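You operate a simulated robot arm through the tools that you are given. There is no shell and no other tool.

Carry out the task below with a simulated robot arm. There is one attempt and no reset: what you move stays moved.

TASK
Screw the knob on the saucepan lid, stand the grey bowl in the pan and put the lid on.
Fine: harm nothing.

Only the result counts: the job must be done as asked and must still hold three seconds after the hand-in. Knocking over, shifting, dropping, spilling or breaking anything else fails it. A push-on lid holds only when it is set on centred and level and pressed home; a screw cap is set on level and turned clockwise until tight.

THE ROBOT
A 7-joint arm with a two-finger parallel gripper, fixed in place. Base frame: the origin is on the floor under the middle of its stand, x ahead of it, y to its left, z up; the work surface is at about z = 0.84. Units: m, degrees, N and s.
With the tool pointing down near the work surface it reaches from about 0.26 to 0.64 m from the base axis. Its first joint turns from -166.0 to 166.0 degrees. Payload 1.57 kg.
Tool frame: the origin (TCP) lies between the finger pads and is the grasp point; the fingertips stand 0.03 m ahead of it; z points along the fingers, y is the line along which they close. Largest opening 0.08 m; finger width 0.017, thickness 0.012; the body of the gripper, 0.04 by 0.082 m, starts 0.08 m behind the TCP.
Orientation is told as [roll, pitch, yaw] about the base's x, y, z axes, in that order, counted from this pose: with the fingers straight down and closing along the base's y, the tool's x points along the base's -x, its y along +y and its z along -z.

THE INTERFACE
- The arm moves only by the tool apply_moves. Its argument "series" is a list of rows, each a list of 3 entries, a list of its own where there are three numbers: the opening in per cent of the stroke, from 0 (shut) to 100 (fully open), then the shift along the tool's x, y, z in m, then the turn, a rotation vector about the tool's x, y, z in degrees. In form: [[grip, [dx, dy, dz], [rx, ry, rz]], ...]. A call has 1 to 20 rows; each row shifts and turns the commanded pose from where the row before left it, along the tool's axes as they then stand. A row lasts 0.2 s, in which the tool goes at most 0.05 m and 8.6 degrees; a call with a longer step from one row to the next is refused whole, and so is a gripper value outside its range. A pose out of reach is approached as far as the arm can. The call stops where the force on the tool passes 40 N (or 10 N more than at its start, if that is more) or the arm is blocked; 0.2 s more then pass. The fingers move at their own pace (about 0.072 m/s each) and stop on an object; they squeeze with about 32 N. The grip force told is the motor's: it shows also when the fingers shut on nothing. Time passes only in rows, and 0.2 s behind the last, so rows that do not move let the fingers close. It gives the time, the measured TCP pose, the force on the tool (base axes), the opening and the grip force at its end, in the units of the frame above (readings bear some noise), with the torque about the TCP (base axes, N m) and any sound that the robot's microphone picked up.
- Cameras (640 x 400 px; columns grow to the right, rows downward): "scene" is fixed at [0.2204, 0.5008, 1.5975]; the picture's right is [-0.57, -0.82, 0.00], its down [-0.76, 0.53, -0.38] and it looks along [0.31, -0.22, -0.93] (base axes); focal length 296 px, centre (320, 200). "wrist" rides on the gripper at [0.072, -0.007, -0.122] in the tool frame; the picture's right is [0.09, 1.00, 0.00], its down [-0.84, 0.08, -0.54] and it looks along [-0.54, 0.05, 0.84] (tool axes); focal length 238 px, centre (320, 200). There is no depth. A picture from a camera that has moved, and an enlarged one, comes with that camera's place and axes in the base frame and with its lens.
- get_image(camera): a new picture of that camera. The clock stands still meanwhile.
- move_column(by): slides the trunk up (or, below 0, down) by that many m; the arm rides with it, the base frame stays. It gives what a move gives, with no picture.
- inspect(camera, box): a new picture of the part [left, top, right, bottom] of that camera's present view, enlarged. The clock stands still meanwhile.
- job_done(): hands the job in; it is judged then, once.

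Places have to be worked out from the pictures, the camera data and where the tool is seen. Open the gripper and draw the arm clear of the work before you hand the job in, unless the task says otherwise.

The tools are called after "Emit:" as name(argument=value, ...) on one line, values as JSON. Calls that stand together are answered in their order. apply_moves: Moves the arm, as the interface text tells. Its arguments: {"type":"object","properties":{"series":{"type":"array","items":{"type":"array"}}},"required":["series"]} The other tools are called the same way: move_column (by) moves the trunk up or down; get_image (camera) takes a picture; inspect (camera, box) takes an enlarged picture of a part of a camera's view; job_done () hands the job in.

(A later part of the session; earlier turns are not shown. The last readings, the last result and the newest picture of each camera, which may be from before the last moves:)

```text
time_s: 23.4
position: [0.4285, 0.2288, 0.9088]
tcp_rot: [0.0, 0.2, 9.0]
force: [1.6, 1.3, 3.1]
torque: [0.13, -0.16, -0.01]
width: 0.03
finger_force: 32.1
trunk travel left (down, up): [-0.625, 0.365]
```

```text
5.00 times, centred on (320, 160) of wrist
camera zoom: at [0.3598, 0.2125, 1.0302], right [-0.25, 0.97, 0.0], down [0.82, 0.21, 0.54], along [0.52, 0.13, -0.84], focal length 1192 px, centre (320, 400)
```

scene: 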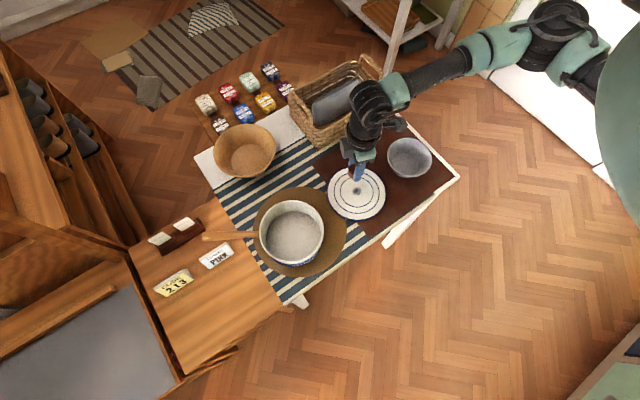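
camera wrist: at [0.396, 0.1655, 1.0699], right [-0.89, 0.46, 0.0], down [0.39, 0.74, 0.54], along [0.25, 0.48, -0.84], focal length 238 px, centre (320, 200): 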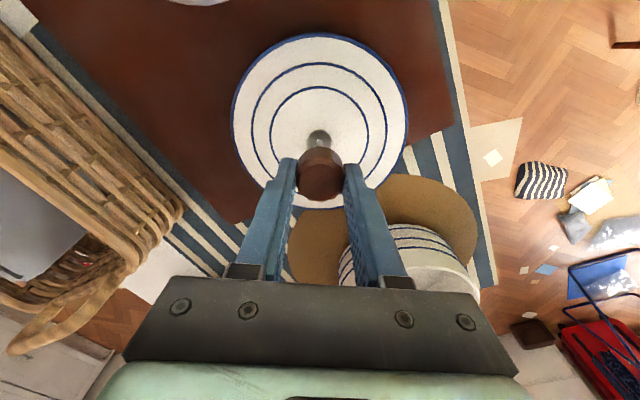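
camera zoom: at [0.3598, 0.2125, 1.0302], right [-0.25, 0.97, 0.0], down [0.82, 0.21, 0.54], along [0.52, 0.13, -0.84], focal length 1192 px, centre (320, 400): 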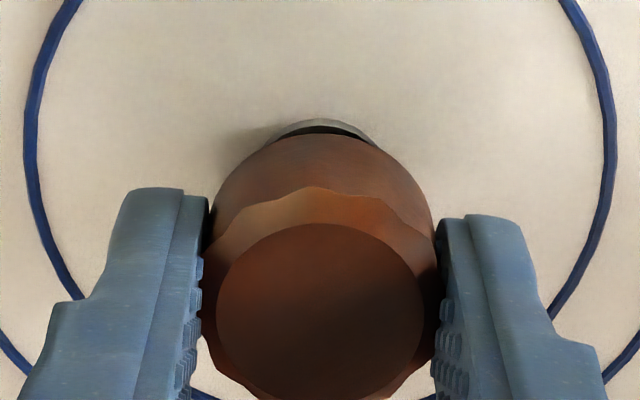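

Forces are low and there is a small pure moment, which suggests the stud is inside the hole. I'll keep turning clockwise with a gentle downward feed and watch the height.

Emit:
apply_moves(series=[[0, [0, 0, 0.0005], [0, 0, 8]], [0, [0, 0, 0.0003], [0, 0, 8]], [0, [0, 0, 0.0003], [0, 0, 8]], [0, [0, 0, 0.0003], [0, 0, 8]]])

Emit:
apply_moves(series=[[0, [0, 0, 0.0003], [0, 0, 8]], [0, [0, 0, 0.0003], [0, 0, 8]], [0, [0, 0, 0.0003], [0, 0, 8]], [0, [0, 0, 0.0003], [0, 0, 8]]])

```text
time_s: 24.4
position: [0.4297, 0.2292, 0.9075]
tcp_rot: [0.0, 0.2, -23.1]
force: [-3.6, -2.2, 7.0]
torque: [-0.04, 0.11, -0.02]
width: 0.0297
finger_force: 32.1
trunk travel left (down, up): [-0.625, 0.365]
```

```text
time_s: 25.4
position: [0.4299, 0.2304, 0.9088]
tcp_rot: [0.1, -0.1, -55.1]
force: [-1.8, -2.7, 13.1]
torque: [-0.1, 0.18, 0.02]
width: 0.0296
finger_force: 31.3
trunk travel left (down, up): [-0.625, 0.365]
```

The height isn't dropping and there's no torque about the axis, so the thread hasn't engaged. I'll check alignment and tilt again from both cameras.

Emit:
inspect(camera="scene", box=[345, 165, 375, 200])

Emit:
inspect(camera="wrist", box=[270, 120, 370, 200])

Emit:
get_image(camera="scene")

```text
11.43 times, centred on (360, 182) of scene
camera zoom: at [0.2204, 0.5008, 1.5975], right [-0.57, -0.82, 0.0], down [-0.76, 0.53, -0.38], along [0.31, -0.22, -0.93], focal length 3384 px, centre (-137, 400)
```

zoom: 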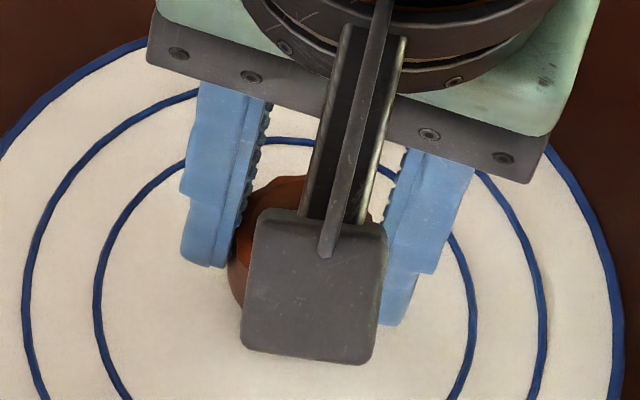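

```text
5.00 times, centred on (320, 160) of wrist
camera zoom: at [0.3827, 0.285, 1.0291], right [0.76, 0.65, 0.0], down [0.54, -0.64, 0.54], along [0.35, -0.41, -0.84], focal length 1192 px, centre (320, 400)
```

zoom: 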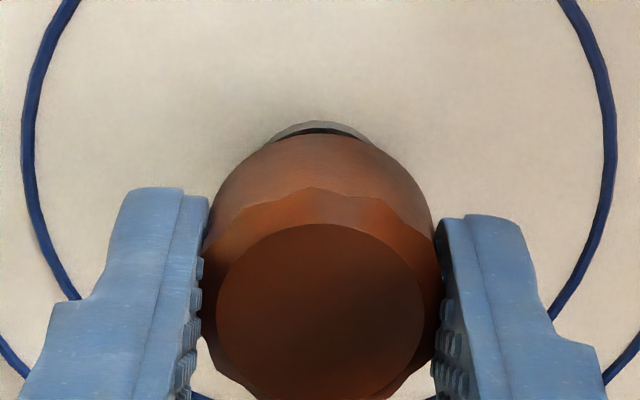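

```text
taken
```

scene: 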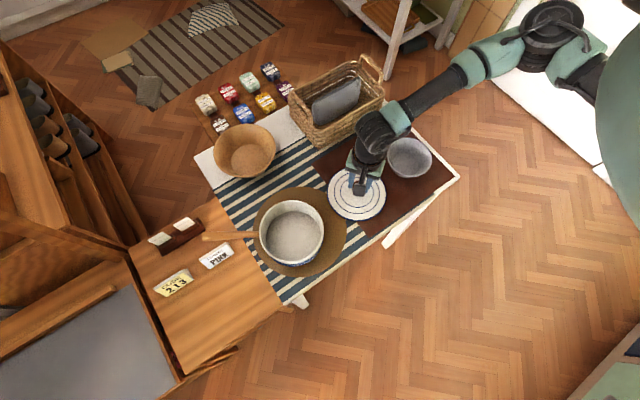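

Visually the knob, TCP axis and stud all agree to within about 0.5–1 mm, and the height has dropped slightly. To test whether the thread has caught, I'll ease upward and see if it pulls on the lid.

Emit:
apply_moves(series=[[0, [0, 0, -0.0015], [0, 0, 0]], [0, [0, 0, 0], [0, 0, 0]]])

Emit:
apply_moves(series=[[0, [0, 0, -0.0015], [0, 0, 0]], [0, [0, 0, 0], [0, 0, 0]]])

Emit:
inspect(camera="wrist", box=[280, 135, 360, 205])

```text
time_s: 26.0
position: [0.428, 0.2299, 0.9076]
tcp_rot: [-0.1, -0.2, -54.9]
force: [0.0, -1.2, 4.7]
torque: [0.0, 0.02, 0.06]
width: 0.0299
finger_force: 32.2
trunk travel left (down, up): [-0.625, 0.365]
```

```text
time_s: 26.6
position: [0.43, 0.2308, 0.9085]
tcp_rot: [-0.1, 0.0, -54.9]
force: [-0.7, 0.4, -1.9]
torque: [0.02, 0.0, -0.01]
width: 0.0298
finger_force: 31.6
trunk travel left (down, up): [-0.625, 0.365]
```

```text
5.71 times, centred on (320, 170) of wrist
camera zoom: at [0.3834, 0.2854, 1.0306], right [0.76, 0.65, 0.0], down [0.55, -0.64, 0.54], along [0.35, -0.41, -0.84], focal length 1362 px, centre (320, 371)
```

zoom: 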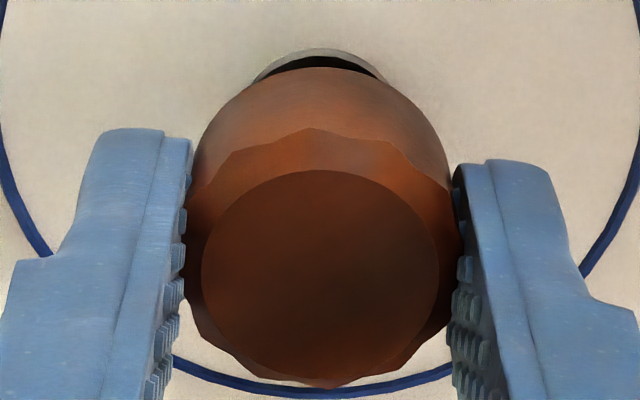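

Fz is -1.9 N, a hint of pull. I'll raise another 1.5 mm to confirm whether the knob is caught on the stud.

Emit:
apply_moves(series=[[0, [0, 0, -0.0015], [0, 0, 0]], [0, [0, 0, 0], [0, 0, 0]]])

Emit:
inspect(camera="wrist", box=[280, 120, 360, 190])

```text
time_s: 27.2
position: [0.4287, 0.2299, 0.9107]
tcp_rot: [0.0, 0.0, -55.0]
force: [-0.1, -0.5, -4.1]
torque: [-0.02, -0.02, -0.01]
width: 0.0297
finger_force: 31.9
trunk travel left (down, up): [-0.625, 0.365]
```

```text
5.71 times, centred on (320, 155) of wrist
camera zoom: at [0.3836, 0.2851, 1.0322], right [0.76, 0.65, 0.0], down [0.54, -0.64, 0.54], along [0.35, -0.41, -0.84], focal length 1362 px, centre (320, 457)
```

zoom: 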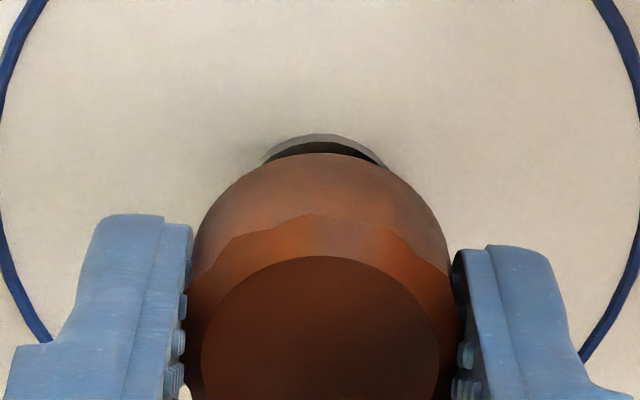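

The tool now feels -4 N with the gap unchanged, so the knob has caught the stud's thread and was lifting the lid. I'll lower back and keep turning clockwise as far as the wrist allows.

Emit:
apply_moves(series=[[0, [0, 0, 0.0015], [0, 0, 0]], [0, [0, 0, 0.0012], [0, 0, 0]], [0, [0, 0, 0.0002], [0, 0, 8]], [0, [0, 0, 0.0002], [0, 0, 8]], [0, [0, 0, 0.0002], [0, 0, 8]], [0, [0, 0, 0.0002], [0, 0, 8]]])

Emit:
get_image(camera="scene")

```text
time_s: 28.6
position: [0.4293, 0.2298, 0.9073]
tcp_rot: [0.0, 0.1, -87.0]
force: [0.0, 1.7, 2.6]
torque: [0.05, 0.04, -0.02]
width: 0.0299
finger_force: 32.0
trunk travel left (down, up): [-0.625, 0.365]
```

```text
taken
```

scene: 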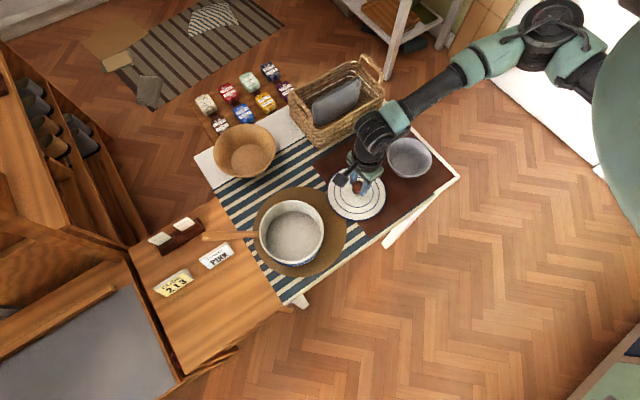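

Yaw -87° is fine and forces are low. I'll continue clockwise.

Emit:
apply_moves(series=[[0, [0, 0, 0.0002], [0, 0, 8]], [0, [0, 0, 0.0002], [0, 0, 8]], [0, [0, 0, 0.0002], [0, 0, 8]], [0, [0, 0, 0.0002], [0, 0, 8]], [0, [0, 0, 0.0002], [0, 0, 8]]])

Emit:
apply_moves(series=[[0, [0, 0, 0.0002], [0, 0, 8]], [0, [0, 0, 0.0002], [0, 0, 8]], [0, [0, 0, 0.0002], [0, 0, 8]], [0, [0, 0, 0.0002], [0, 0, 8]]])

Emit:
get_image(camera="scene")

Emit:
inspect(camera="wrist", box=[280, 120, 360, 190])

```text
time_s: 29.8
position: [0.4288, 0.2302, 0.9076]
tcp_rot: [0.1, 0.1, -127.1]
force: [-1.0, 2.0, 10.0]
torque: [0.07, 0.05, 0.01]
width: 0.0298
finger_force: 32.6
trunk travel left (down, up): [-0.625, 0.365]
```

```text
time_s: 30.8
position: [0.4299, 0.2298, 0.9071]
tcp_rot: [-0.1, 0.1, -159.1]
force: [-1.5, 3.0, 12.4]
torque: [0.01, 0.0, 0.01]
width: 0.0297
finger_force: 32.7
trunk travel left (down, up): [-0.625, 0.365]
```

```text
taken
```

scene: 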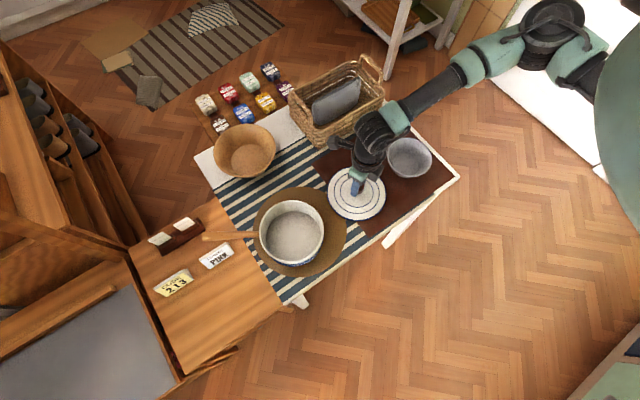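

```text
5.71 times, centred on (320, 155) of wrist
camera zoom: at [0.4947, 0.2621, 1.0282], right [0.44, -0.9, 0.0], down [-0.75, -0.37, 0.54], along [-0.49, -0.24, -0.84], focal length 1362 px, centre (320, 457)
```

zoom: 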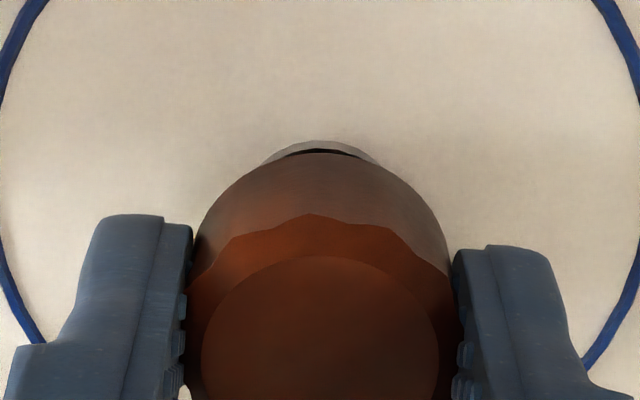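

The knob is moving down the thread, and the gap to the washer is visibly smaller. I'll unload, release and rise to check how it stands and how much wrist range there is.

Emit:
apply_moves(series=[[0, [0, 0, -0.0014], [0, 0, 0]], [0, [0, 0, 0], [0, 0, 0]], [20, [0, 0, 0], [0, 0, 0]], [45, [0, 0, 0], [0, 0, 0]], [70, [0, 0, 0], [0, 0, 0]], [70, [0, 0, 0], [0, 0, 0]]])

Emit:
get_image(camera="wrist")

Emit:
inspect(camera="scene", box=[320, 150, 400, 220])

```text
time_s: 32.2
position: [0.4306, 0.2294, 0.9069]
tcp_rot: [0.0, 0.0, -159.0]
force: [0.0, -0.3, -0.7]
torque: [0.01, 0.01, 0.03]
width: 0.0558
finger_force: 0.1
trunk travel left (down, up): [-0.625, 0.365]
```

```text
taken
camera wrist: at [0.495, 0.2617, 1.0286], right [0.44, -0.9, 0.0], down [-0.75, -0.37, 0.54], along [-0.49, -0.24, -0.84], focal length 238 px, centre (320, 200)
```

wrist: 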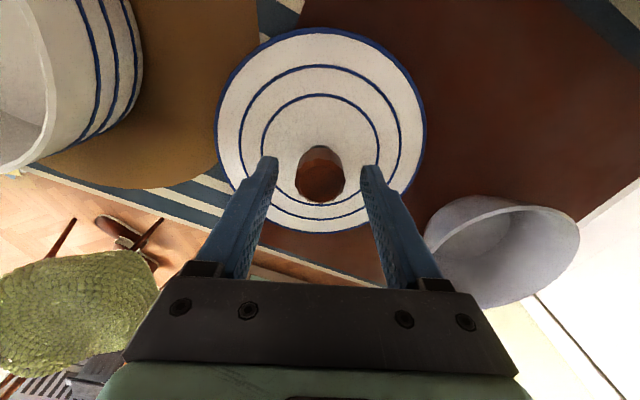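

```text
5.71 times, centred on (360, 185) of scene
camera zoom: at [0.2204, 0.5008, 1.5975], right [-0.57, -0.82, 0.0], down [-0.76, 0.53, -0.38], along [0.31, -0.22, -0.93], focal length 1692 px, centre (91, 286)
```

zoom: 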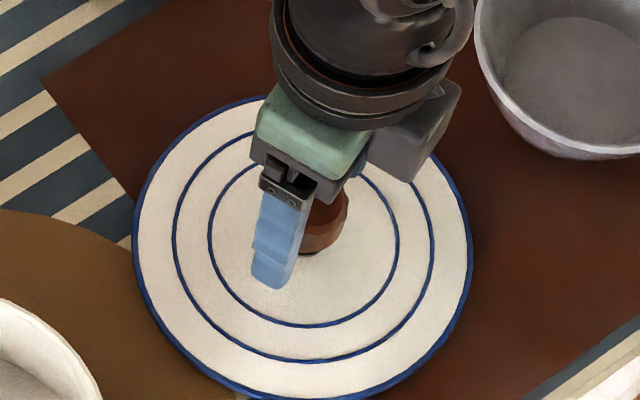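

The knob stands upright on the stud by itself. I'll rotate the open gripper back counter-clockwise around it for another bite.

Emit:
apply_moves(series=[[70, [0, 0, 0], [0, 0, -8]], [70, [0, 0, 0], [0, 0, -8]], [70, [0, 0, 0], [0, 0, -8]], [70, [0, 0, 0], [0, 0, -8]], [70, [0, 0, 0], [0, 0, -8]], [70, [0, 0, 0], [0, 0, -8]], [70, [0, 0, 0], [0, 0, -8]], [70, [0, 0, 0], [0, 0, -8]], [70, [0, 0, 0], [0, 0, -8]], [70, [0, 0, 0], [0, 0, -8]], [70, [0, 0, 0], [0, 0, -8]], [70, [0, 0, 0], [0, 0, -8]], [70, [0, 0, 0], [0, 0, -8]]])

Emit:
inspect(camera="wrist", box=[260, 110, 380, 205])

```text
time_s: 35.0
position: [0.4307, 0.2314, 0.9064]
tcp_rot: [0.0, 0.0, -54.8]
force: [-1.1, 0.3, -0.2]
torque: [0.0, 0.01, 0.03]
width: 0.056
finger_force: 0.1
trunk travel left (down, up): [-0.625, 0.365]
```

```text
4.21 times, centred on (320, 158) of wrist
camera zoom: at [0.3834, 0.2856, 1.0285], right [0.76, 0.65, 0.0], down [0.55, -0.64, 0.54], along [0.35, -0.41, -0.84], focal length 1004 px, centre (320, 379)
```

zoom: 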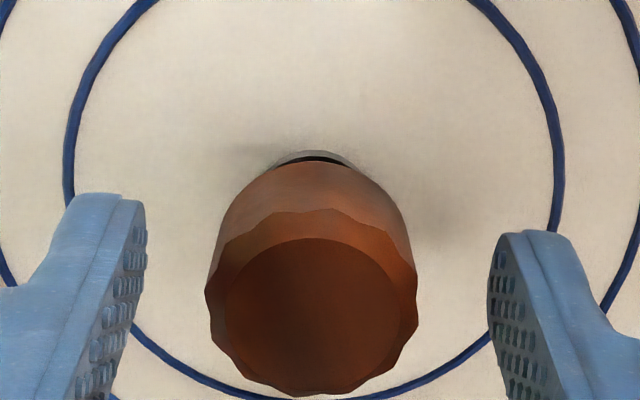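

The knob stays put on the stud with only a very slight lean. I'll continue winding back to about +49°.

Emit:
apply_moves(series=[[70, [0, 0, 0], [0, 0, -8]], [70, [0, 0, 0], [0, 0, -8]], [70, [0, 0, 0], [0, 0, -8]], [70, [0, 0, 0], [0, 0, -8]], [70, [0, 0, 0], [0, 0, -8]], [70, [0, 0, 0], [0, 0, -8]], [70, [0, 0, 0], [0, 0, -8]], [70, [0, 0, 0], [0, 0, -8]], [70, [0, 0, 0], [0, 0, -8]], [70, [0, 0, 0], [0, 0, -8]], [70, [0, 0, 0], [0, 0, -8]], [70, [0, 0, 0], [0, 0, -8]], [70, [0, 0, 0], [0, 0, -8]]])

Emit:
inspect(camera="wrist", box=[260, 110, 380, 205])

Emit:
inspect(camera="scene", box=[345, 165, 375, 200])

```text
time_s: 37.8
position: [0.4294, 0.2298, 0.9061]
tcp_rot: [0.0, 0.1, 49.2]
force: [0.5, 0.4, 0.0]
torque: [0.0, -0.01, 0.01]
width: 0.0562
finger_force: 0.0
trunk travel left (down, up): [-0.625, 0.365]
```

```text
4.21 times, centred on (320, 158) of wrist
camera zoom: at [0.3885, 0.1711, 1.028], right [-0.81, 0.58, 0.0], down [0.49, 0.68, 0.54], along [0.31, 0.44, -0.84], focal length 1004 px, centre (320, 379)
```

zoom: 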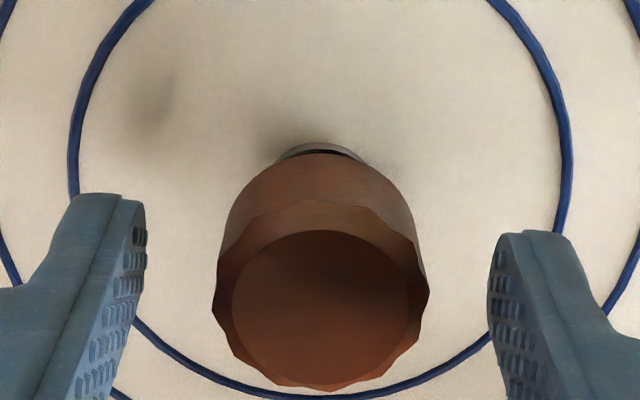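

```text
11.43 times, centred on (360, 182) of scene
camera zoom: at [0.2204, 0.5008, 1.5975], right [-0.57, -0.82, 0.0], down [-0.76, 0.53, -0.38], along [0.31, -0.22, -0.93], focal length 3384 px, centre (-137, 400)
```

zoom: 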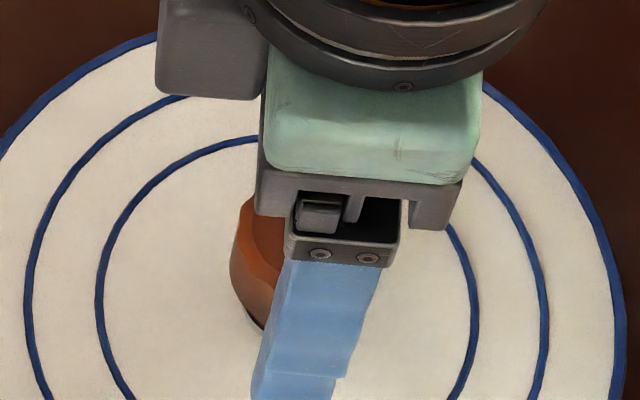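

The knob is centred. I'll close on it and take another clockwise bite with a light downward feed.

Emit:
apply_moves(series=[[30, [0, 0, 0], [0, 0, 0]], [0, [0, 0, 0], [0, 0, 0]], [0, [0, 0, 0], [0, 0, 0]], [0, [0, 0, 0.0008], [0, 0, 0]], [0, [0, 0, 0.0001], [0, 0, 8]], [0, [0, 0, 0.0001], [0, 0, 8]], [0, [0, 0, 0.0001], [0, 0, 8]], [0, [0, 0, 0.0001], [0, 0, 8]]])

Emit:
apply_moves(series=[[0, [0, 0, 0.0001], [0, 0, 8]], [0, [0, 0, 0.0001], [0, 0, 8]], [0, [0, 0, 0.0001], [0, 0, 8]], [0, [0, 0, 0.0001], [0, 0, 8]], [0, [0, 0, 0.0001], [0, 0, 8]], [0, [0, 0, 0.0001], [0, 0, 8]], [0, [0, 0, 0.0001], [0, 0, 8]], [0, [0, 0, 0.0001], [0, 0, 8]]])

Emit:
apply_moves(series=[[0, [0, 0, 0.0001], [0, 0, 8]], [0, [0, 0, 0.0001], [0, 0, 8]], [0, [0, 0, 0.0001], [0, 0, 8]], [0, [0, 0, 0.0001], [0, 0, 8]], [0, [0, 0, 0.0001], [0, 0, 8]], [0, [0, 0, 0.0001], [0, 0, 8]], [0, [0, 0, 0.0001], [0, 0, 8]], [0, [0, 0, 0.0001], [0, 0, 8]]])

Emit:
inspect(camera="wrist", box=[260, 110, 380, 205])

```text
time_s: 39.6
position: [0.4299, 0.2295, 0.9057]
tcp_rot: [0.0, 0.0, 16.9]
force: [0.6, -1.8, 6.5]
torque: [-0.1, 0.0, -0.01]
width: 0.0299
finger_force: 31.5
trunk travel left (down, up): [-0.625, 0.365]
```

```text
time_s: 41.4
position: [0.4302, 0.2305, 0.9056]
tcp_rot: [0.1, 0.1, -47.1]
force: [2.0, -2.7, 4.0]
torque: [-0.13, -0.08, 0.0]
width: 0.0298
finger_force: 31.9
trunk travel left (down, up): [-0.625, 0.365]
```

```text
time_s: 43.2
position: [0.429, 0.2295, 0.9032]
tcp_rot: [0.0, 0.0, -111.2]
force: [-1.1, 2.2, 2.5]
torque: [0.0, 0.04, -0.02]
width: 0.0301
finger_force: 32.0
trunk travel left (down, up): [-0.625, 0.365]
```

```text
4.21 times, centred on (320, 158) of wrist
camera zoom: at [0.4495, 0.2996, 1.0262], right [0.96, -0.27, 0.0], down [-0.23, -0.81, 0.54], along [-0.15, -0.52, -0.84], focal length 1004 px, centre (320, 379)
```

zoom: 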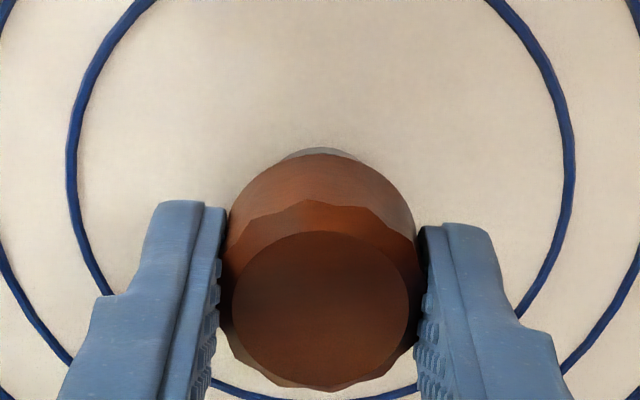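

The knob is still descending; camera height went from 1.028 to 1.026. I'll continue the turn to about -167°, then regrip.

Emit:
apply_moves(series=[[0, [0, 0, 0.0002], [0, 0, 8]], [0, [0, 0, 0.0001], [0, 0, 8]], [0, [0, 0, 0.0001], [0, 0, 8]], [0, [0, 0, 0.0001], [0, 0, 8]], [0, [0, 0, 0.0001], [0, 0, 8]], [0, [0, 0, 0.0001], [0, 0, 8]], [0, [0, 0, 0.0001], [0, 0, 8]]])

Emit:
apply_moves(series=[[20, [0, 0, 0], [0, 0, 0]], [45, [0, 0, 0], [0, 0, 0]], [70, [0, 0, 0], [0, 0, 0]], [70, [0, 0, 0], [0, 0, 0]]])

Emit:
inspect(camera="wrist", box=[260, 110, 380, 205])

```text
time_s: 44.8
position: [0.4297, 0.2299, 0.9035]
tcp_rot: [-0.1, 0.1, -167.1]
force: [-0.1, 4.1, 2.7]
torque: [0.07, -0.01, 0.02]
width: 0.0296
finger_force: 31.6
trunk travel left (down, up): [-0.625, 0.365]
```

```text
time_s: 45.8
position: [0.4295, 0.2295, 0.9022]
tcp_rot: [0.1, 0.1, -166.9]
force: [-0.4, 0.4, -0.8]
torque: [0.01, 0.0, -0.02]
width: 0.0559
finger_force: 0.1
trunk travel left (down, up): [-0.625, 0.365]
```

```text
4.21 times, centred on (320, 158) of wrist
camera zoom: at [0.4988, 0.2524, 1.0253], right [0.32, -0.95, 0.0], down [-0.8, -0.26, 0.54], along [-0.51, -0.17, -0.84], focal length 1004 px, centre (320, 379)
```

zoom: 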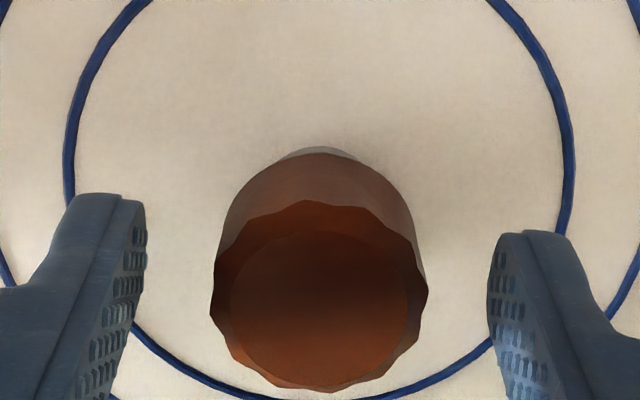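

Good progress: about 5 mm of descent so far, roughly 4 mm per turn. I'll wind back again with the fingers open.

Emit:
apply_moves(series=[[70, [0, 0, 0], [0, 0, -8]], [70, [0, 0, 0], [0, 0, -8]], [70, [0, 0, 0], [0, 0, -8]], [70, [0, 0, 0], [0, 0, -8]], [70, [0, 0, 0], [0, 0, -8]], [70, [0, 0, 0], [0, 0, -8]], [70, [0, 0, 0], [0, 0, -8]], [70, [0, 0, 0], [0, 0, -8]], [70, [0, 0, 0], [0, 0, -8]], [70, [0, 0, 0], [0, 0, -8]], [70, [0, 0, 0], [0, 0, -8]], [70, [0, 0, 0], [0, 0, -8]], [70, [0, 0, 0], [0, 0, -8]], [70, [0, 0, 0], [0, 0, -8]]])

Emit:
apply_moves(series=[[70, [0, 0, 0], [0, 0, -8]], [70, [0, 0, 0], [0, 0, -8]], [70, [0, 0, 0], [0, 0, -8]], [70, [0, 0, 0], [0, 0, -8]], [70, [0, 0, 0], [0, 0, -8]], [70, [0, 0, 0], [0, 0, -8]], [70, [0, 0, 0], [0, 0, -8]], [70, [0, 0, 0], [0, 0, -8]], [70, [0, 0, 0], [0, 0, -8]], [70, [0, 0, 0], [0, 0, -8]], [70, [0, 0, 0], [0, 0, -8]], [70, [0, 0, 0], [0, 0, -8]], [70, [0, 0, 0], [0, 0, -8]]])

Emit:
inspect(camera="wrist", box=[260, 110, 380, 205])

```text
time_s: 48.8
position: [0.4293, 0.2303, 0.9025]
tcp_rot: [0.0, -0.1, -54.7]
force: [0.1, -0.6, -0.4]
torque: [0.01, -0.05, 0.03]
width: 0.0562
finger_force: 0.1
trunk travel left (down, up): [-0.625, 0.365]
```

```text
time_s: 51.6
position: [0.4286, 0.2297, 0.9033]
tcp_rot: [0.0, 0.0, 49.2]
force: [-0.1, -0.2, 0.9]
torque: [0.0, 0.02, 0.01]
width: 0.0558
finger_force: 0.0
trunk travel left (down, up): [-0.625, 0.365]
```

```text
4.21 times, centred on (320, 158) of wrist
camera zoom: at [0.3884, 0.1713, 1.0252], right [-0.81, 0.58, 0.0], down [0.49, 0.68, 0.54], along [0.31, 0.44, -0.84], focal length 1004 px, centre (320, 379)
```

zoom: 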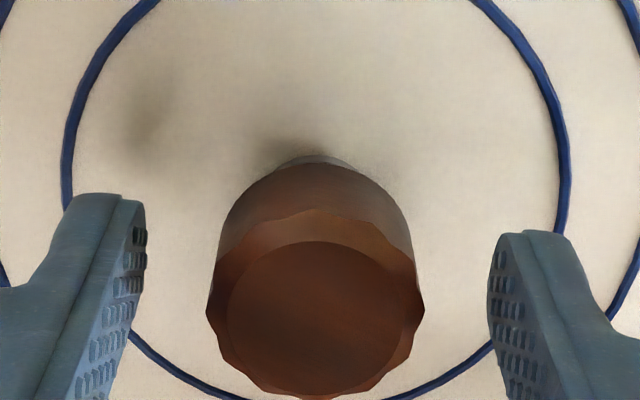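

The lid has crept about 1 mm, so I'll re-centre the gripper on the knob, close and take the next clockwise bite.

Emit:
apply_moves(series=[[70, [-0.001, -0.0007, 0], [0, 0, 0]], [30, [0, 0, 0], [0, 0, 0]], [0, [0, 0, 0], [0, 0, 0]], [0, [0, 0, 0], [0, 0, 0]], [0, [0, 0, 0.0005], [0, 0, 0]], [0, [0, 0, 0.0001], [0, 0, 8]], [0, [0, 0, 0.0001], [0, 0, 8]], [0, [0, 0, 0.0001], [0, 0, 8]], [0, [0, 0, 0.0001], [0, 0, 8]], [0, [0, 0, 0.0001], [0, 0, 8]], [0, [0, 0, 0.0001], [0, 0, 8]], [0, [0, 0, 0.0001], [0, 0, 8]], [0, [0, 0, 0.0001], [0, 0, 8]]])

Emit:
apply_moves(series=[[0, [0, 0, 0.0001], [0, 0, 8]], [0, [0, 0, 0.0001], [0, 0, 8]], [0, [0, 0, 0.0001], [0, 0, 8]], [0, [0, 0, 0.0001], [0, 0, 8]], [0, [0, 0, 0.0001], [0, 0, 8]], [0, [0, 0, 0.0001], [0, 0, 8]], [0, [0, 0, 0.0001], [0, 0, 8]], [0, [0, 0, 0.0001], [0, 0, 8]], [0, [0, 0, 0.0001], [0, 0, 8]], [0, [0, 0, 0.0001], [0, 0, 8]]])

Emit:
inspect(camera="wrist", box=[260, 110, 380, 205])

```text
time_s: 54.4
position: [0.431, 0.2301, 0.9023]
tcp_rot: [0.1, 0.0, -14.9]
force: [0.2, 0.4, 8.7]
torque: [-0.03, 0.01, 0.31]
width: 0.0301
finger_force: 32.3
trunk travel left (down, up): [-0.625, 0.365]
```

```text
time_s: 56.6
position: [0.43, 0.2305, 0.901]
tcp_rot: [0.1, 0.0, -95.0]
force: [0.1, -0.6, 12.9]
torque: [-0.02, 0.04, 0.48]
width: 0.0297
finger_force: 31.7
trunk travel left (down, up): [-0.625, 0.365]
```

```text
4.21 times, centred on (320, 158) of wrist
camera zoom: at [0.4306, 0.3021, 1.023], right [1.0, 0.0, 0.0], down [0.0, -0.84, 0.54], along [0.0, -0.54, -0.84], focal length 1004 px, centre (320, 379)
```

zoom: 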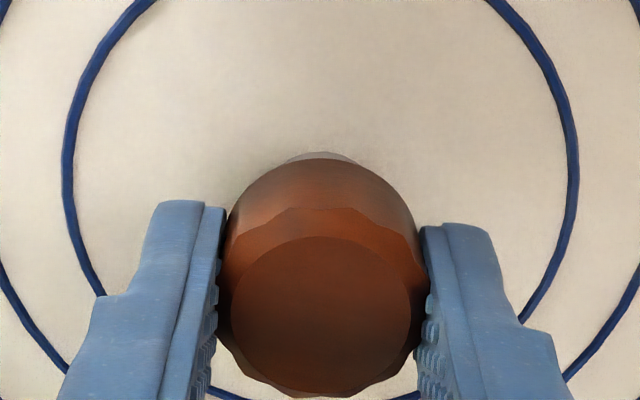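

A clockwise-opposing torque of 0.3–0.5 N·m has appeared, the gap to the washer has closed, and the knob has stopped descending, so it is tight against the lid. I'll unload, release and inspect.

Emit:
apply_moves(series=[[0, [0, 0, -0.001], [0, 0, 0]], [0, [0, 0, -0.0005], [0, 0, 0]], [0, [0, 0, 0], [0, 0, 0]]])

Emit:
apply_moves(series=[[20, [0, 0, 0], [0, 0, 0]], [45, [0, 0, 0], [0, 0, 0]], [70, [0, 0, 0], [0, 0, 0]], [70, [0, 0, 0], [0, 0, 0]]])

Emit:
inspect(camera="wrist", box=[260, 110, 380, 205])

Emit:
inspect(camera="scene", box=[345, 165, 375, 200])

```text
time_s: 57.4
position: [0.4301, 0.2298, 0.9017]
tcp_rot: [-0.2, 0.0, -94.9]
force: [-0.8, 0.8, 1.2]
torque: [0.11, -0.06, 0.14]
width: 0.0299
finger_force: 32.0
trunk travel left (down, up): [-0.625, 0.365]
```

```text
time_s: 58.4
position: [0.4308, 0.2307, 0.9016]
tcp_rot: [0.0, 0.0, -94.9]
force: [-0.4, -0.4, -0.7]
torque: [-0.01, 0.01, 0.02]
width: 0.0561
finger_force: 0.1
trunk travel left (down, up): [-0.625, 0.365]
```

```text
4.21 times, centred on (320, 158) of wrist
camera zoom: at [0.4311, 0.3026, 1.0237], right [1.0, 0.01, 0.0], down [0.01, -0.84, 0.54], along [0.0, -0.54, -0.84], focal length 1004 px, centre (320, 379)
```

zoom: 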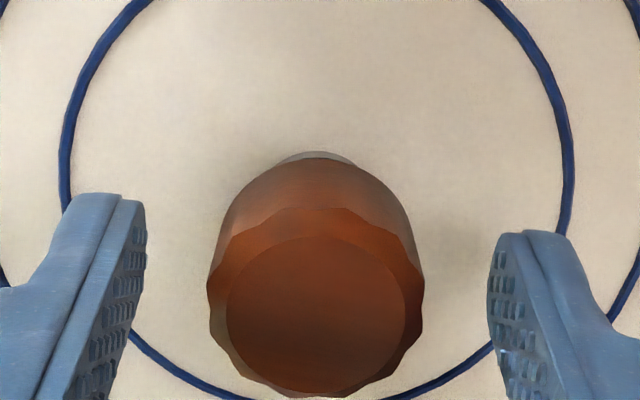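

```text
11.43 times, centred on (360, 182) of scene
camera zoom: at [0.2204, 0.5008, 1.5975], right [-0.57, -0.82, 0.0], down [-0.76, 0.53, -0.38], along [0.31, -0.22, -0.93], focal length 3384 px, centre (-137, 400)
```

zoom: 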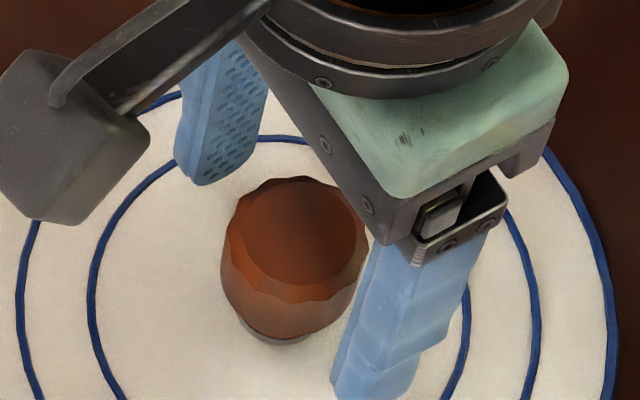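

The knob sits squarely on the washer. Next I'll raise the arm clear, turn the gripper back to yaw ≈ 0 and move toward the grey bowl for a closer look.

Emit:
apply_moves(series=[[70, [0, 0, -0.03], [0, 0, 0]], [80, [0, 0, -0.04], [0, 0, 0]], [100, [0, 0, -0.04], [0, 0, 0]], [100, [0, 0, -0.03], [0, 0, -8]], [100, [0, 0, 0], [0, 0, -8]], [100, [0, 0, 0], [0, 0, -8]], [100, [0, 0, 0], [0, 0, -8]], [100, [0, 0, 0], [0, 0, -8]], [100, [0, 0, 0], [0, 0, -8]], [100, [0, 0, 0], [0, 0, -8]], [100, [0, 0, 0], [0, 0, -8]], [100, [0, 0, 0], [0, 0, -8]], [100, [0, 0, 0], [0, 0, -8]], [100, [0, 0, 0], [0, 0, -8]], [100, [0, 0, 0], [0, 0, -7]]])

Emit:
get_image(camera="wrist")

Emit:
inspect(camera="scene", box=[310, 130, 400, 230])

```text
time_s: 61.6
position: [0.4307, 0.2303, 1.0423]
tcp_rot: [0.0, -0.1, 0.4]
force: [-0.7, 0.1, -0.9]
torque: [-0.03, 0.03, 0.0]
width: 0.0799
finger_force: 0.0
trunk travel left (down, up): [-0.625, 0.365]
```

```text
taken
camera wrist: at [0.3591, 0.2231, 1.164], right [-0.1, 1.0, 0.0], down [0.84, 0.08, 0.54], along [0.54, 0.05, -0.84], focal length 238 px, centre (320, 200)
```

wrist: 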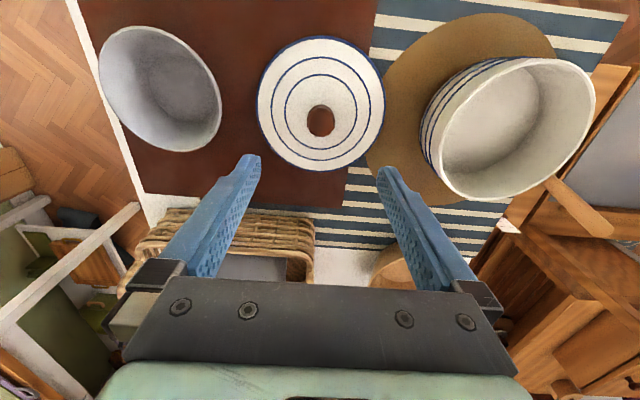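

```text
4.00 times, centred on (355, 180) of scene
camera zoom: at [0.2204, 0.5008, 1.5975], right [-0.57, -0.82, 0.0], down [-0.76, 0.53, -0.38], along [0.31, -0.22, -0.93], focal length 1185 px, centre (180, 280)
```

zoom: 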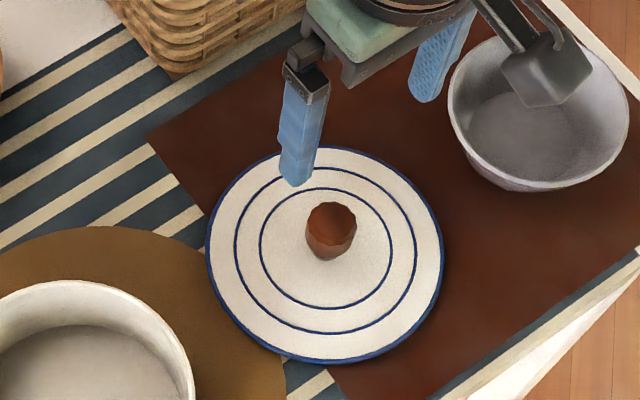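

The knob stands upright on the lid. I'll move over toward the bowl at this height for a measuring view.

Emit:
apply_moves(series=[[100, [0.01, -0.036, 0], [0, 0, 0]], [100, [0.01, -0.036, 0], [0, 0, 0]], [100, [0.01, -0.036, 0], [0, 0, 0]], [100, [0.01, -0.036, 0], [0, 0, 0]], [100, [0.01, -0.036, 0], [0, 0, 0]]])

Emit:
get_image(camera="wrist")

Emit:
inspect(camera="wrist", box=[230, 40, 430, 165])

Emit:
get_image(camera="scene")

```text
time_s: 62.8
position: [0.3804, 0.0505, 1.0435]
tcp_rot: [0.2, 0.0, 0.2]
force: [-0.4, -0.7, -0.1]
torque: [-0.02, -0.01, 0.01]
width: 0.0801
finger_force: 0.0
trunk travel left (down, up): [-0.625, 0.365]
```

```text
taken
camera wrist: at [0.31, 0.0428, 1.1652], right [-0.09, 1.0, 0.0], down [0.84, 0.08, 0.54], along [0.54, 0.05, -0.84], focal length 238 px, centre (320, 200)
```

wrist: 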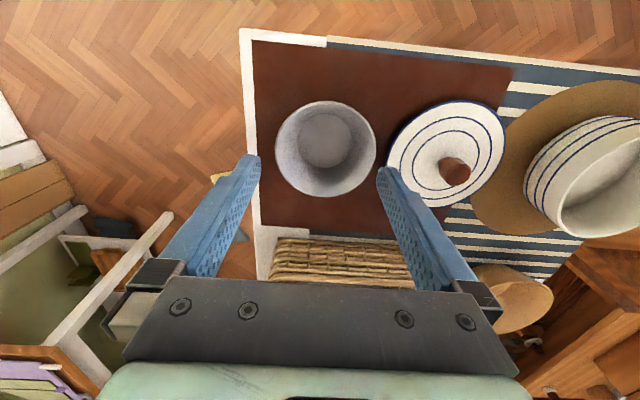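

```text
3.20 times, centred on (330, 102) of wrist
camera zoom: at [0.31, 0.0428, 1.1652], right [-0.09, 1.0, 0.0], down [0.84, 0.08, 0.54], along [0.54, 0.05, -0.84], focal length 763 px, centre (288, 512)
```

zoom: 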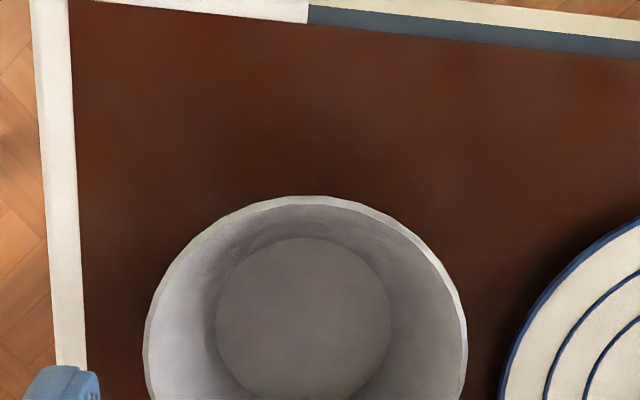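

```text
taken
```

scene: 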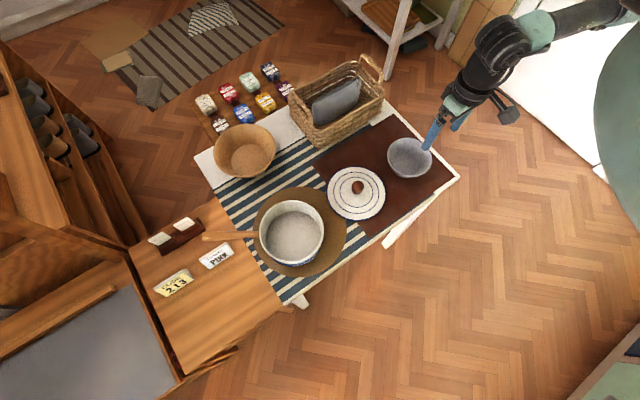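

The bowl is clearly visible here. I'll zoom in on the whole bowl to measure its rim and base.

Emit:
inspect(camera="wrist", box=[255, 95, 395, 205])

Emit:
inspect(camera="scene", box=[375, 125, 445, 190])

```text
3.64 times, centred on (325, 150) of wrist
camera zoom: at [0.31, 0.0428, 1.1652], right [-0.09, 1.0, 0.0], down [0.84, 0.08, 0.54], along [0.54, 0.05, -0.84], focal length 867 px, centre (302, 382)
```

zoom: 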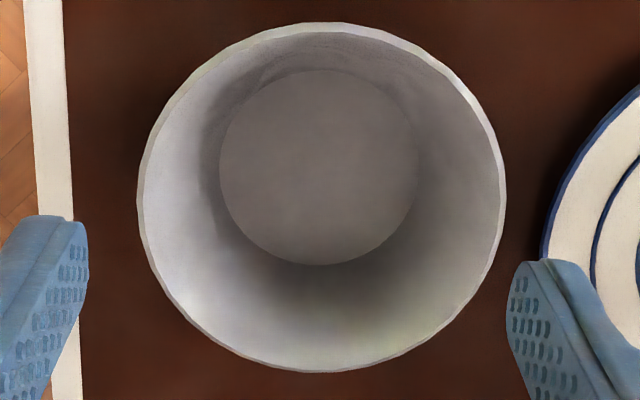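

```text
6.15 times, centred on (410, 158) of scene
camera zoom: at [0.2204, 0.5008, 1.5975], right [-0.57, -0.82, 0.0], down [-0.76, 0.53, -0.38], along [0.31, -0.22, -0.93], focal length 1822 px, centre (-234, 462)
```

zoom: 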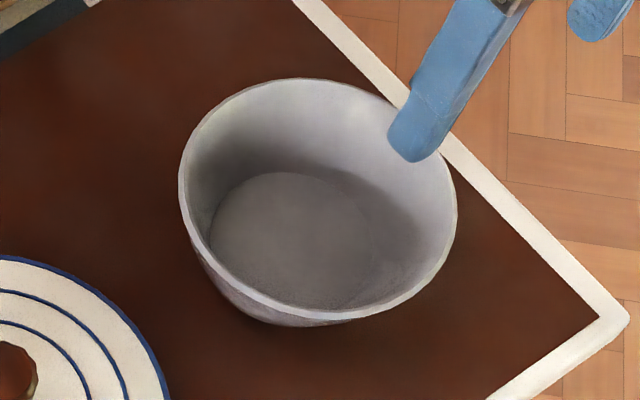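

The bowl rim is about 120 mm across at z ≈ 0.895, centred near (0.416, 0.059), and the wall flares about 22°. I'll tilt the gripper 22° to match the wall on the -y side and move to a pre-grasp pose outside the rim.

Emit:
apply_moves(series=[[100, [0, 0, 0], [-7.4, 0, 0]], [100, [0, 0, 0], [-7.3, 0, 0]], [100, [0, 0, 0], [-7.3, 0, 0]], [80, [-0.0119, -0.0341, 0.0087], [0, 0, 0]], [60, [-0.0119, -0.0341, 0.0087], [0, 0, 0]], [50, [-0.0119, -0.0341, 0.0087], [0, 0, 0]], [50, [0, 0, 0], [0, 0, 0]]])

Emit:
get_image(camera="wrist")

Emit:
inspect(camera="scene", box=[370, 90, 470, 200])

```text
time_s: 64.4
position: [0.417, -0.0341, 0.9791]
tcp_rot: [22.0, 0.0, 0.1]
force: [0.6, 0.0, -0.2]
torque: [0.01, 0.0, -0.01]
width: 0.0402
finger_force: 0.2
trunk travel left (down, up): [-0.625, 0.365]
```

```text
taken
camera wrist: at [0.3453, -0.0862, 1.0903], right [-0.09, 0.92, 0.37], down [0.84, -0.13, 0.53], along [0.54, 0.36, -0.76], focal length 238 px, centre (320, 200)
```

wrist: 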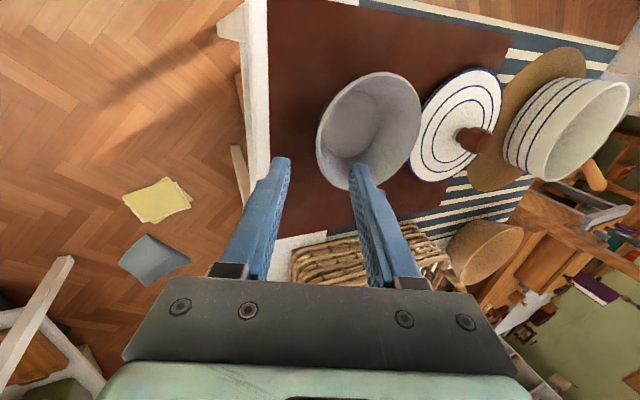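

```text
3.64 times, centred on (420, 145) of scene
camera zoom: at [0.2204, 0.5008, 1.5975], right [-0.57, -0.82, 0.0], down [-0.76, 0.53, -0.38], along [0.31, -0.22, -0.93], focal length 1077 px, centre (-44, 400)
```

zoom: 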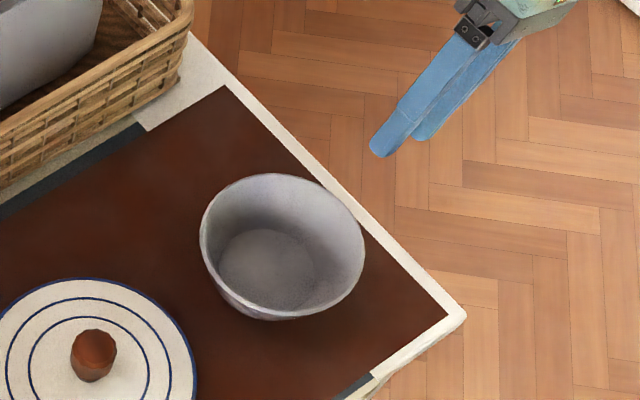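

I'll zoom in on the bowl from this oblique angle to refine its rim position and wall slope.

Emit:
inspect(camera="wrist", box=[300, 60, 440, 200])

```text
2.86 times, centred on (370, 130) of wrist
camera zoom: at [0.3453, -0.0862, 1.0903], right [-0.09, 0.92, 0.37], down [0.84, -0.13, 0.53], along [0.54, 0.36, -0.76], focal length 681 px, centre (177, 400)
```

zoom: 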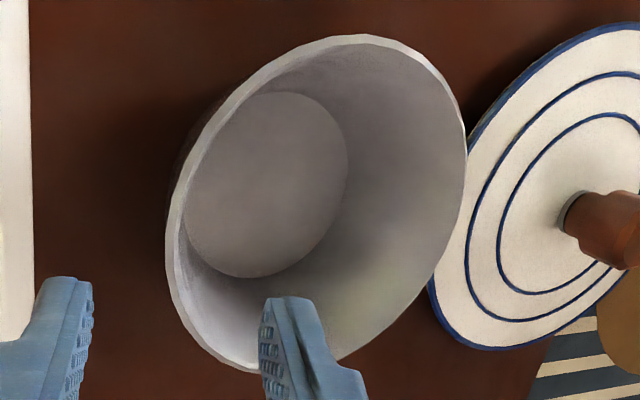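

The 22° tilt matches the wall well. The rim is at z ≈ 0.891 and its -y edge at y ≈ -0.0013. I'll advance along the tool axis, stopping short for a check.

Emit:
apply_moves(series=[[50, [-0.0007, -0.0016, 0.03], [0, 0, 0]], [50, [0, 0, 0.03], [0, 0, 0]], [50, [0, 0, 0], [0, 0, 0]]])

Emit:
get_image(camera="wrist")

Emit:
inspect(camera="scene", box=[370, 110, 450, 190])

```text
time_s: 65.2
position: [0.4163, -0.013, 0.9225]
tcp_rot: [22.0, 0.0, 0.1]
force: [-0.4, 0.3, 0.6]
torque: [0.03, 0.02, 0.0]
width: 0.0402
finger_force: 0.1
trunk travel left (down, up): [-0.625, 0.365]
```

```text
taken
camera wrist: at [0.3456, -0.0649, 1.0338], right [-0.09, 0.92, 0.37], down [0.84, -0.13, 0.53], along [0.54, 0.36, -0.76], focal length 238 px, centre (320, 200)
```

wrist: 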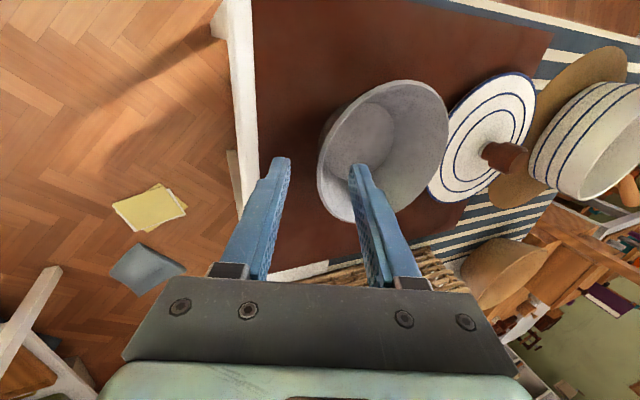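

```text
5.00 times, centred on (410, 150) of scene
camera zoom: at [0.2204, 0.5008, 1.5975], right [-0.57, -0.82, 0.0], down [-0.76, 0.53, -0.38], along [0.31, -0.22, -0.93], focal length 1481 px, centre (-130, 450)
```

zoom: 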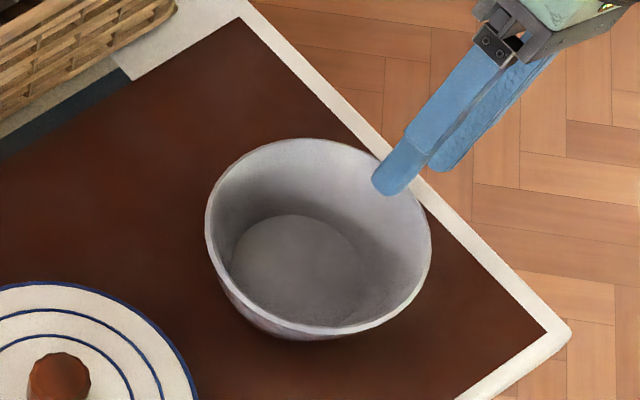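

The rim lies centred between the fingers. I'll advance the last 22 mm and look again before closing.

Emit:
apply_moves(series=[[50, [0, 0, 0.012], [0, 0, 0]], [50, [0, 0, 0.01], [0, 0, 0]], [50, [0, 0, 0], [0, 0, 0]]])

Emit:
inspect(camera="wrist", box=[250, 100, 410, 220])

Emit:
inspect(camera="scene", box=[380, 110, 450, 180])

```text
time_s: 66.0
position: [0.4163, -0.0059, 0.903]
tcp_rot: [22.1, 0.0, 0.0]
force: [-0.2, 1.0, -0.5]
torque: [-0.01, 0.02, 0.02]
width: 0.0401
finger_force: 0.2
trunk travel left (down, up): [-0.625, 0.365]
```

```text
3.33 times, centred on (330, 160) of wrist
camera zoom: at [0.3462, -0.0569, 1.0137], right [-0.09, 0.92, 0.37], down [0.84, -0.13, 0.53], along [0.54, 0.36, -0.76], focal length 794 px, centre (287, 333)
```

zoom: 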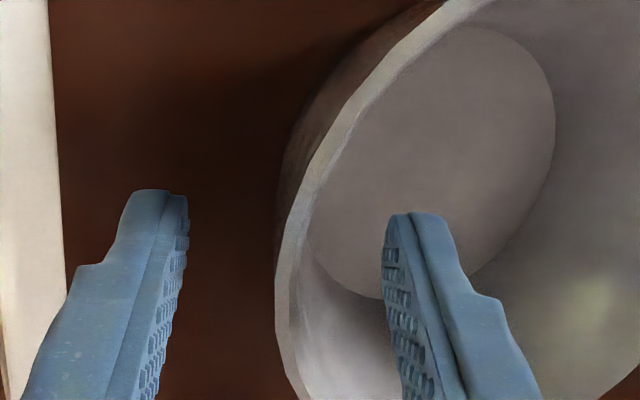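

```text
5.71 times, centred on (415, 145) of scene
camera zoom: at [0.2204, 0.5008, 1.5975], right [-0.57, -0.82, 0.0], down [-0.76, 0.53, -0.38], along [0.31, -0.22, -0.93], focal length 1692 px, centre (-223, 514)
```

zoom: 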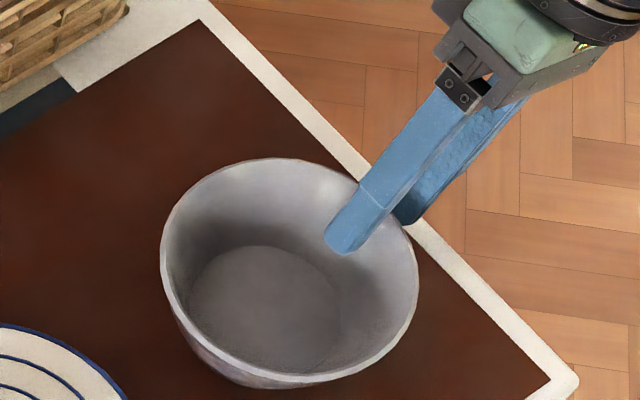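

The rim is centred between the pads, one inside and one outside. I'll close gently in steps.

Emit:
apply_moves(series=[[40, [0, 0, 0], [0, 0, 0]], [30, [0, 0, 0], [0, 0, 0]], [20, [0, 0, 0], [0, 0, 0]], [14, [0, 0, 0], [0, 0, 0]], [9, [0, 0, 0], [0, 0, 0]], [5, [0, 0, 0], [0, 0, 0]], [0, [0, 0, 0], [0, 0, 0]], [0, [0, 0, 0], [0, 0, 0]], [0, [0, 0, 0], [0, 0, 0]]])

Emit:
inspect(camera="wrist", box=[250, 100, 410, 220])

Emit:
inspect(camera="scene", box=[380, 110, 450, 180])

```text
time_s: 68.0
position: [0.4176, -0.0054, 0.9043]
tcp_rot: [22.1, -0.2, 0.0]
force: [4.4, 1.2, 10.2]
torque: [0.5, 0.18, -0.18]
width: 0.008
finger_force: 26.7
trunk travel left (down, up): [-0.625, 0.365]
```

```text
3.33 times, centred on (330, 160) of wrist
camera zoom: at [0.3462, -0.0568, 1.0143], right [-0.09, 0.92, 0.37], down [0.84, -0.13, 0.53], along [0.54, 0.36, -0.76], focal length 794 px, centre (287, 333)
```

zoom: 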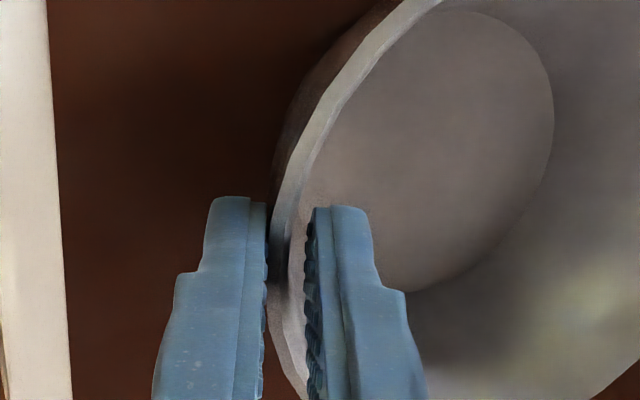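

```text
5.71 times, centred on (415, 145) of scene
camera zoom: at [0.2204, 0.5008, 1.5975], right [-0.57, -0.82, 0.0], down [-0.76, 0.53, -0.38], along [0.31, -0.22, -0.93], focal length 1692 px, centre (-223, 514)
```

zoom: 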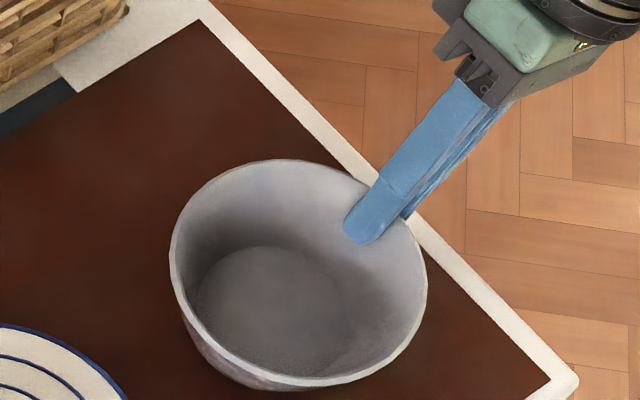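

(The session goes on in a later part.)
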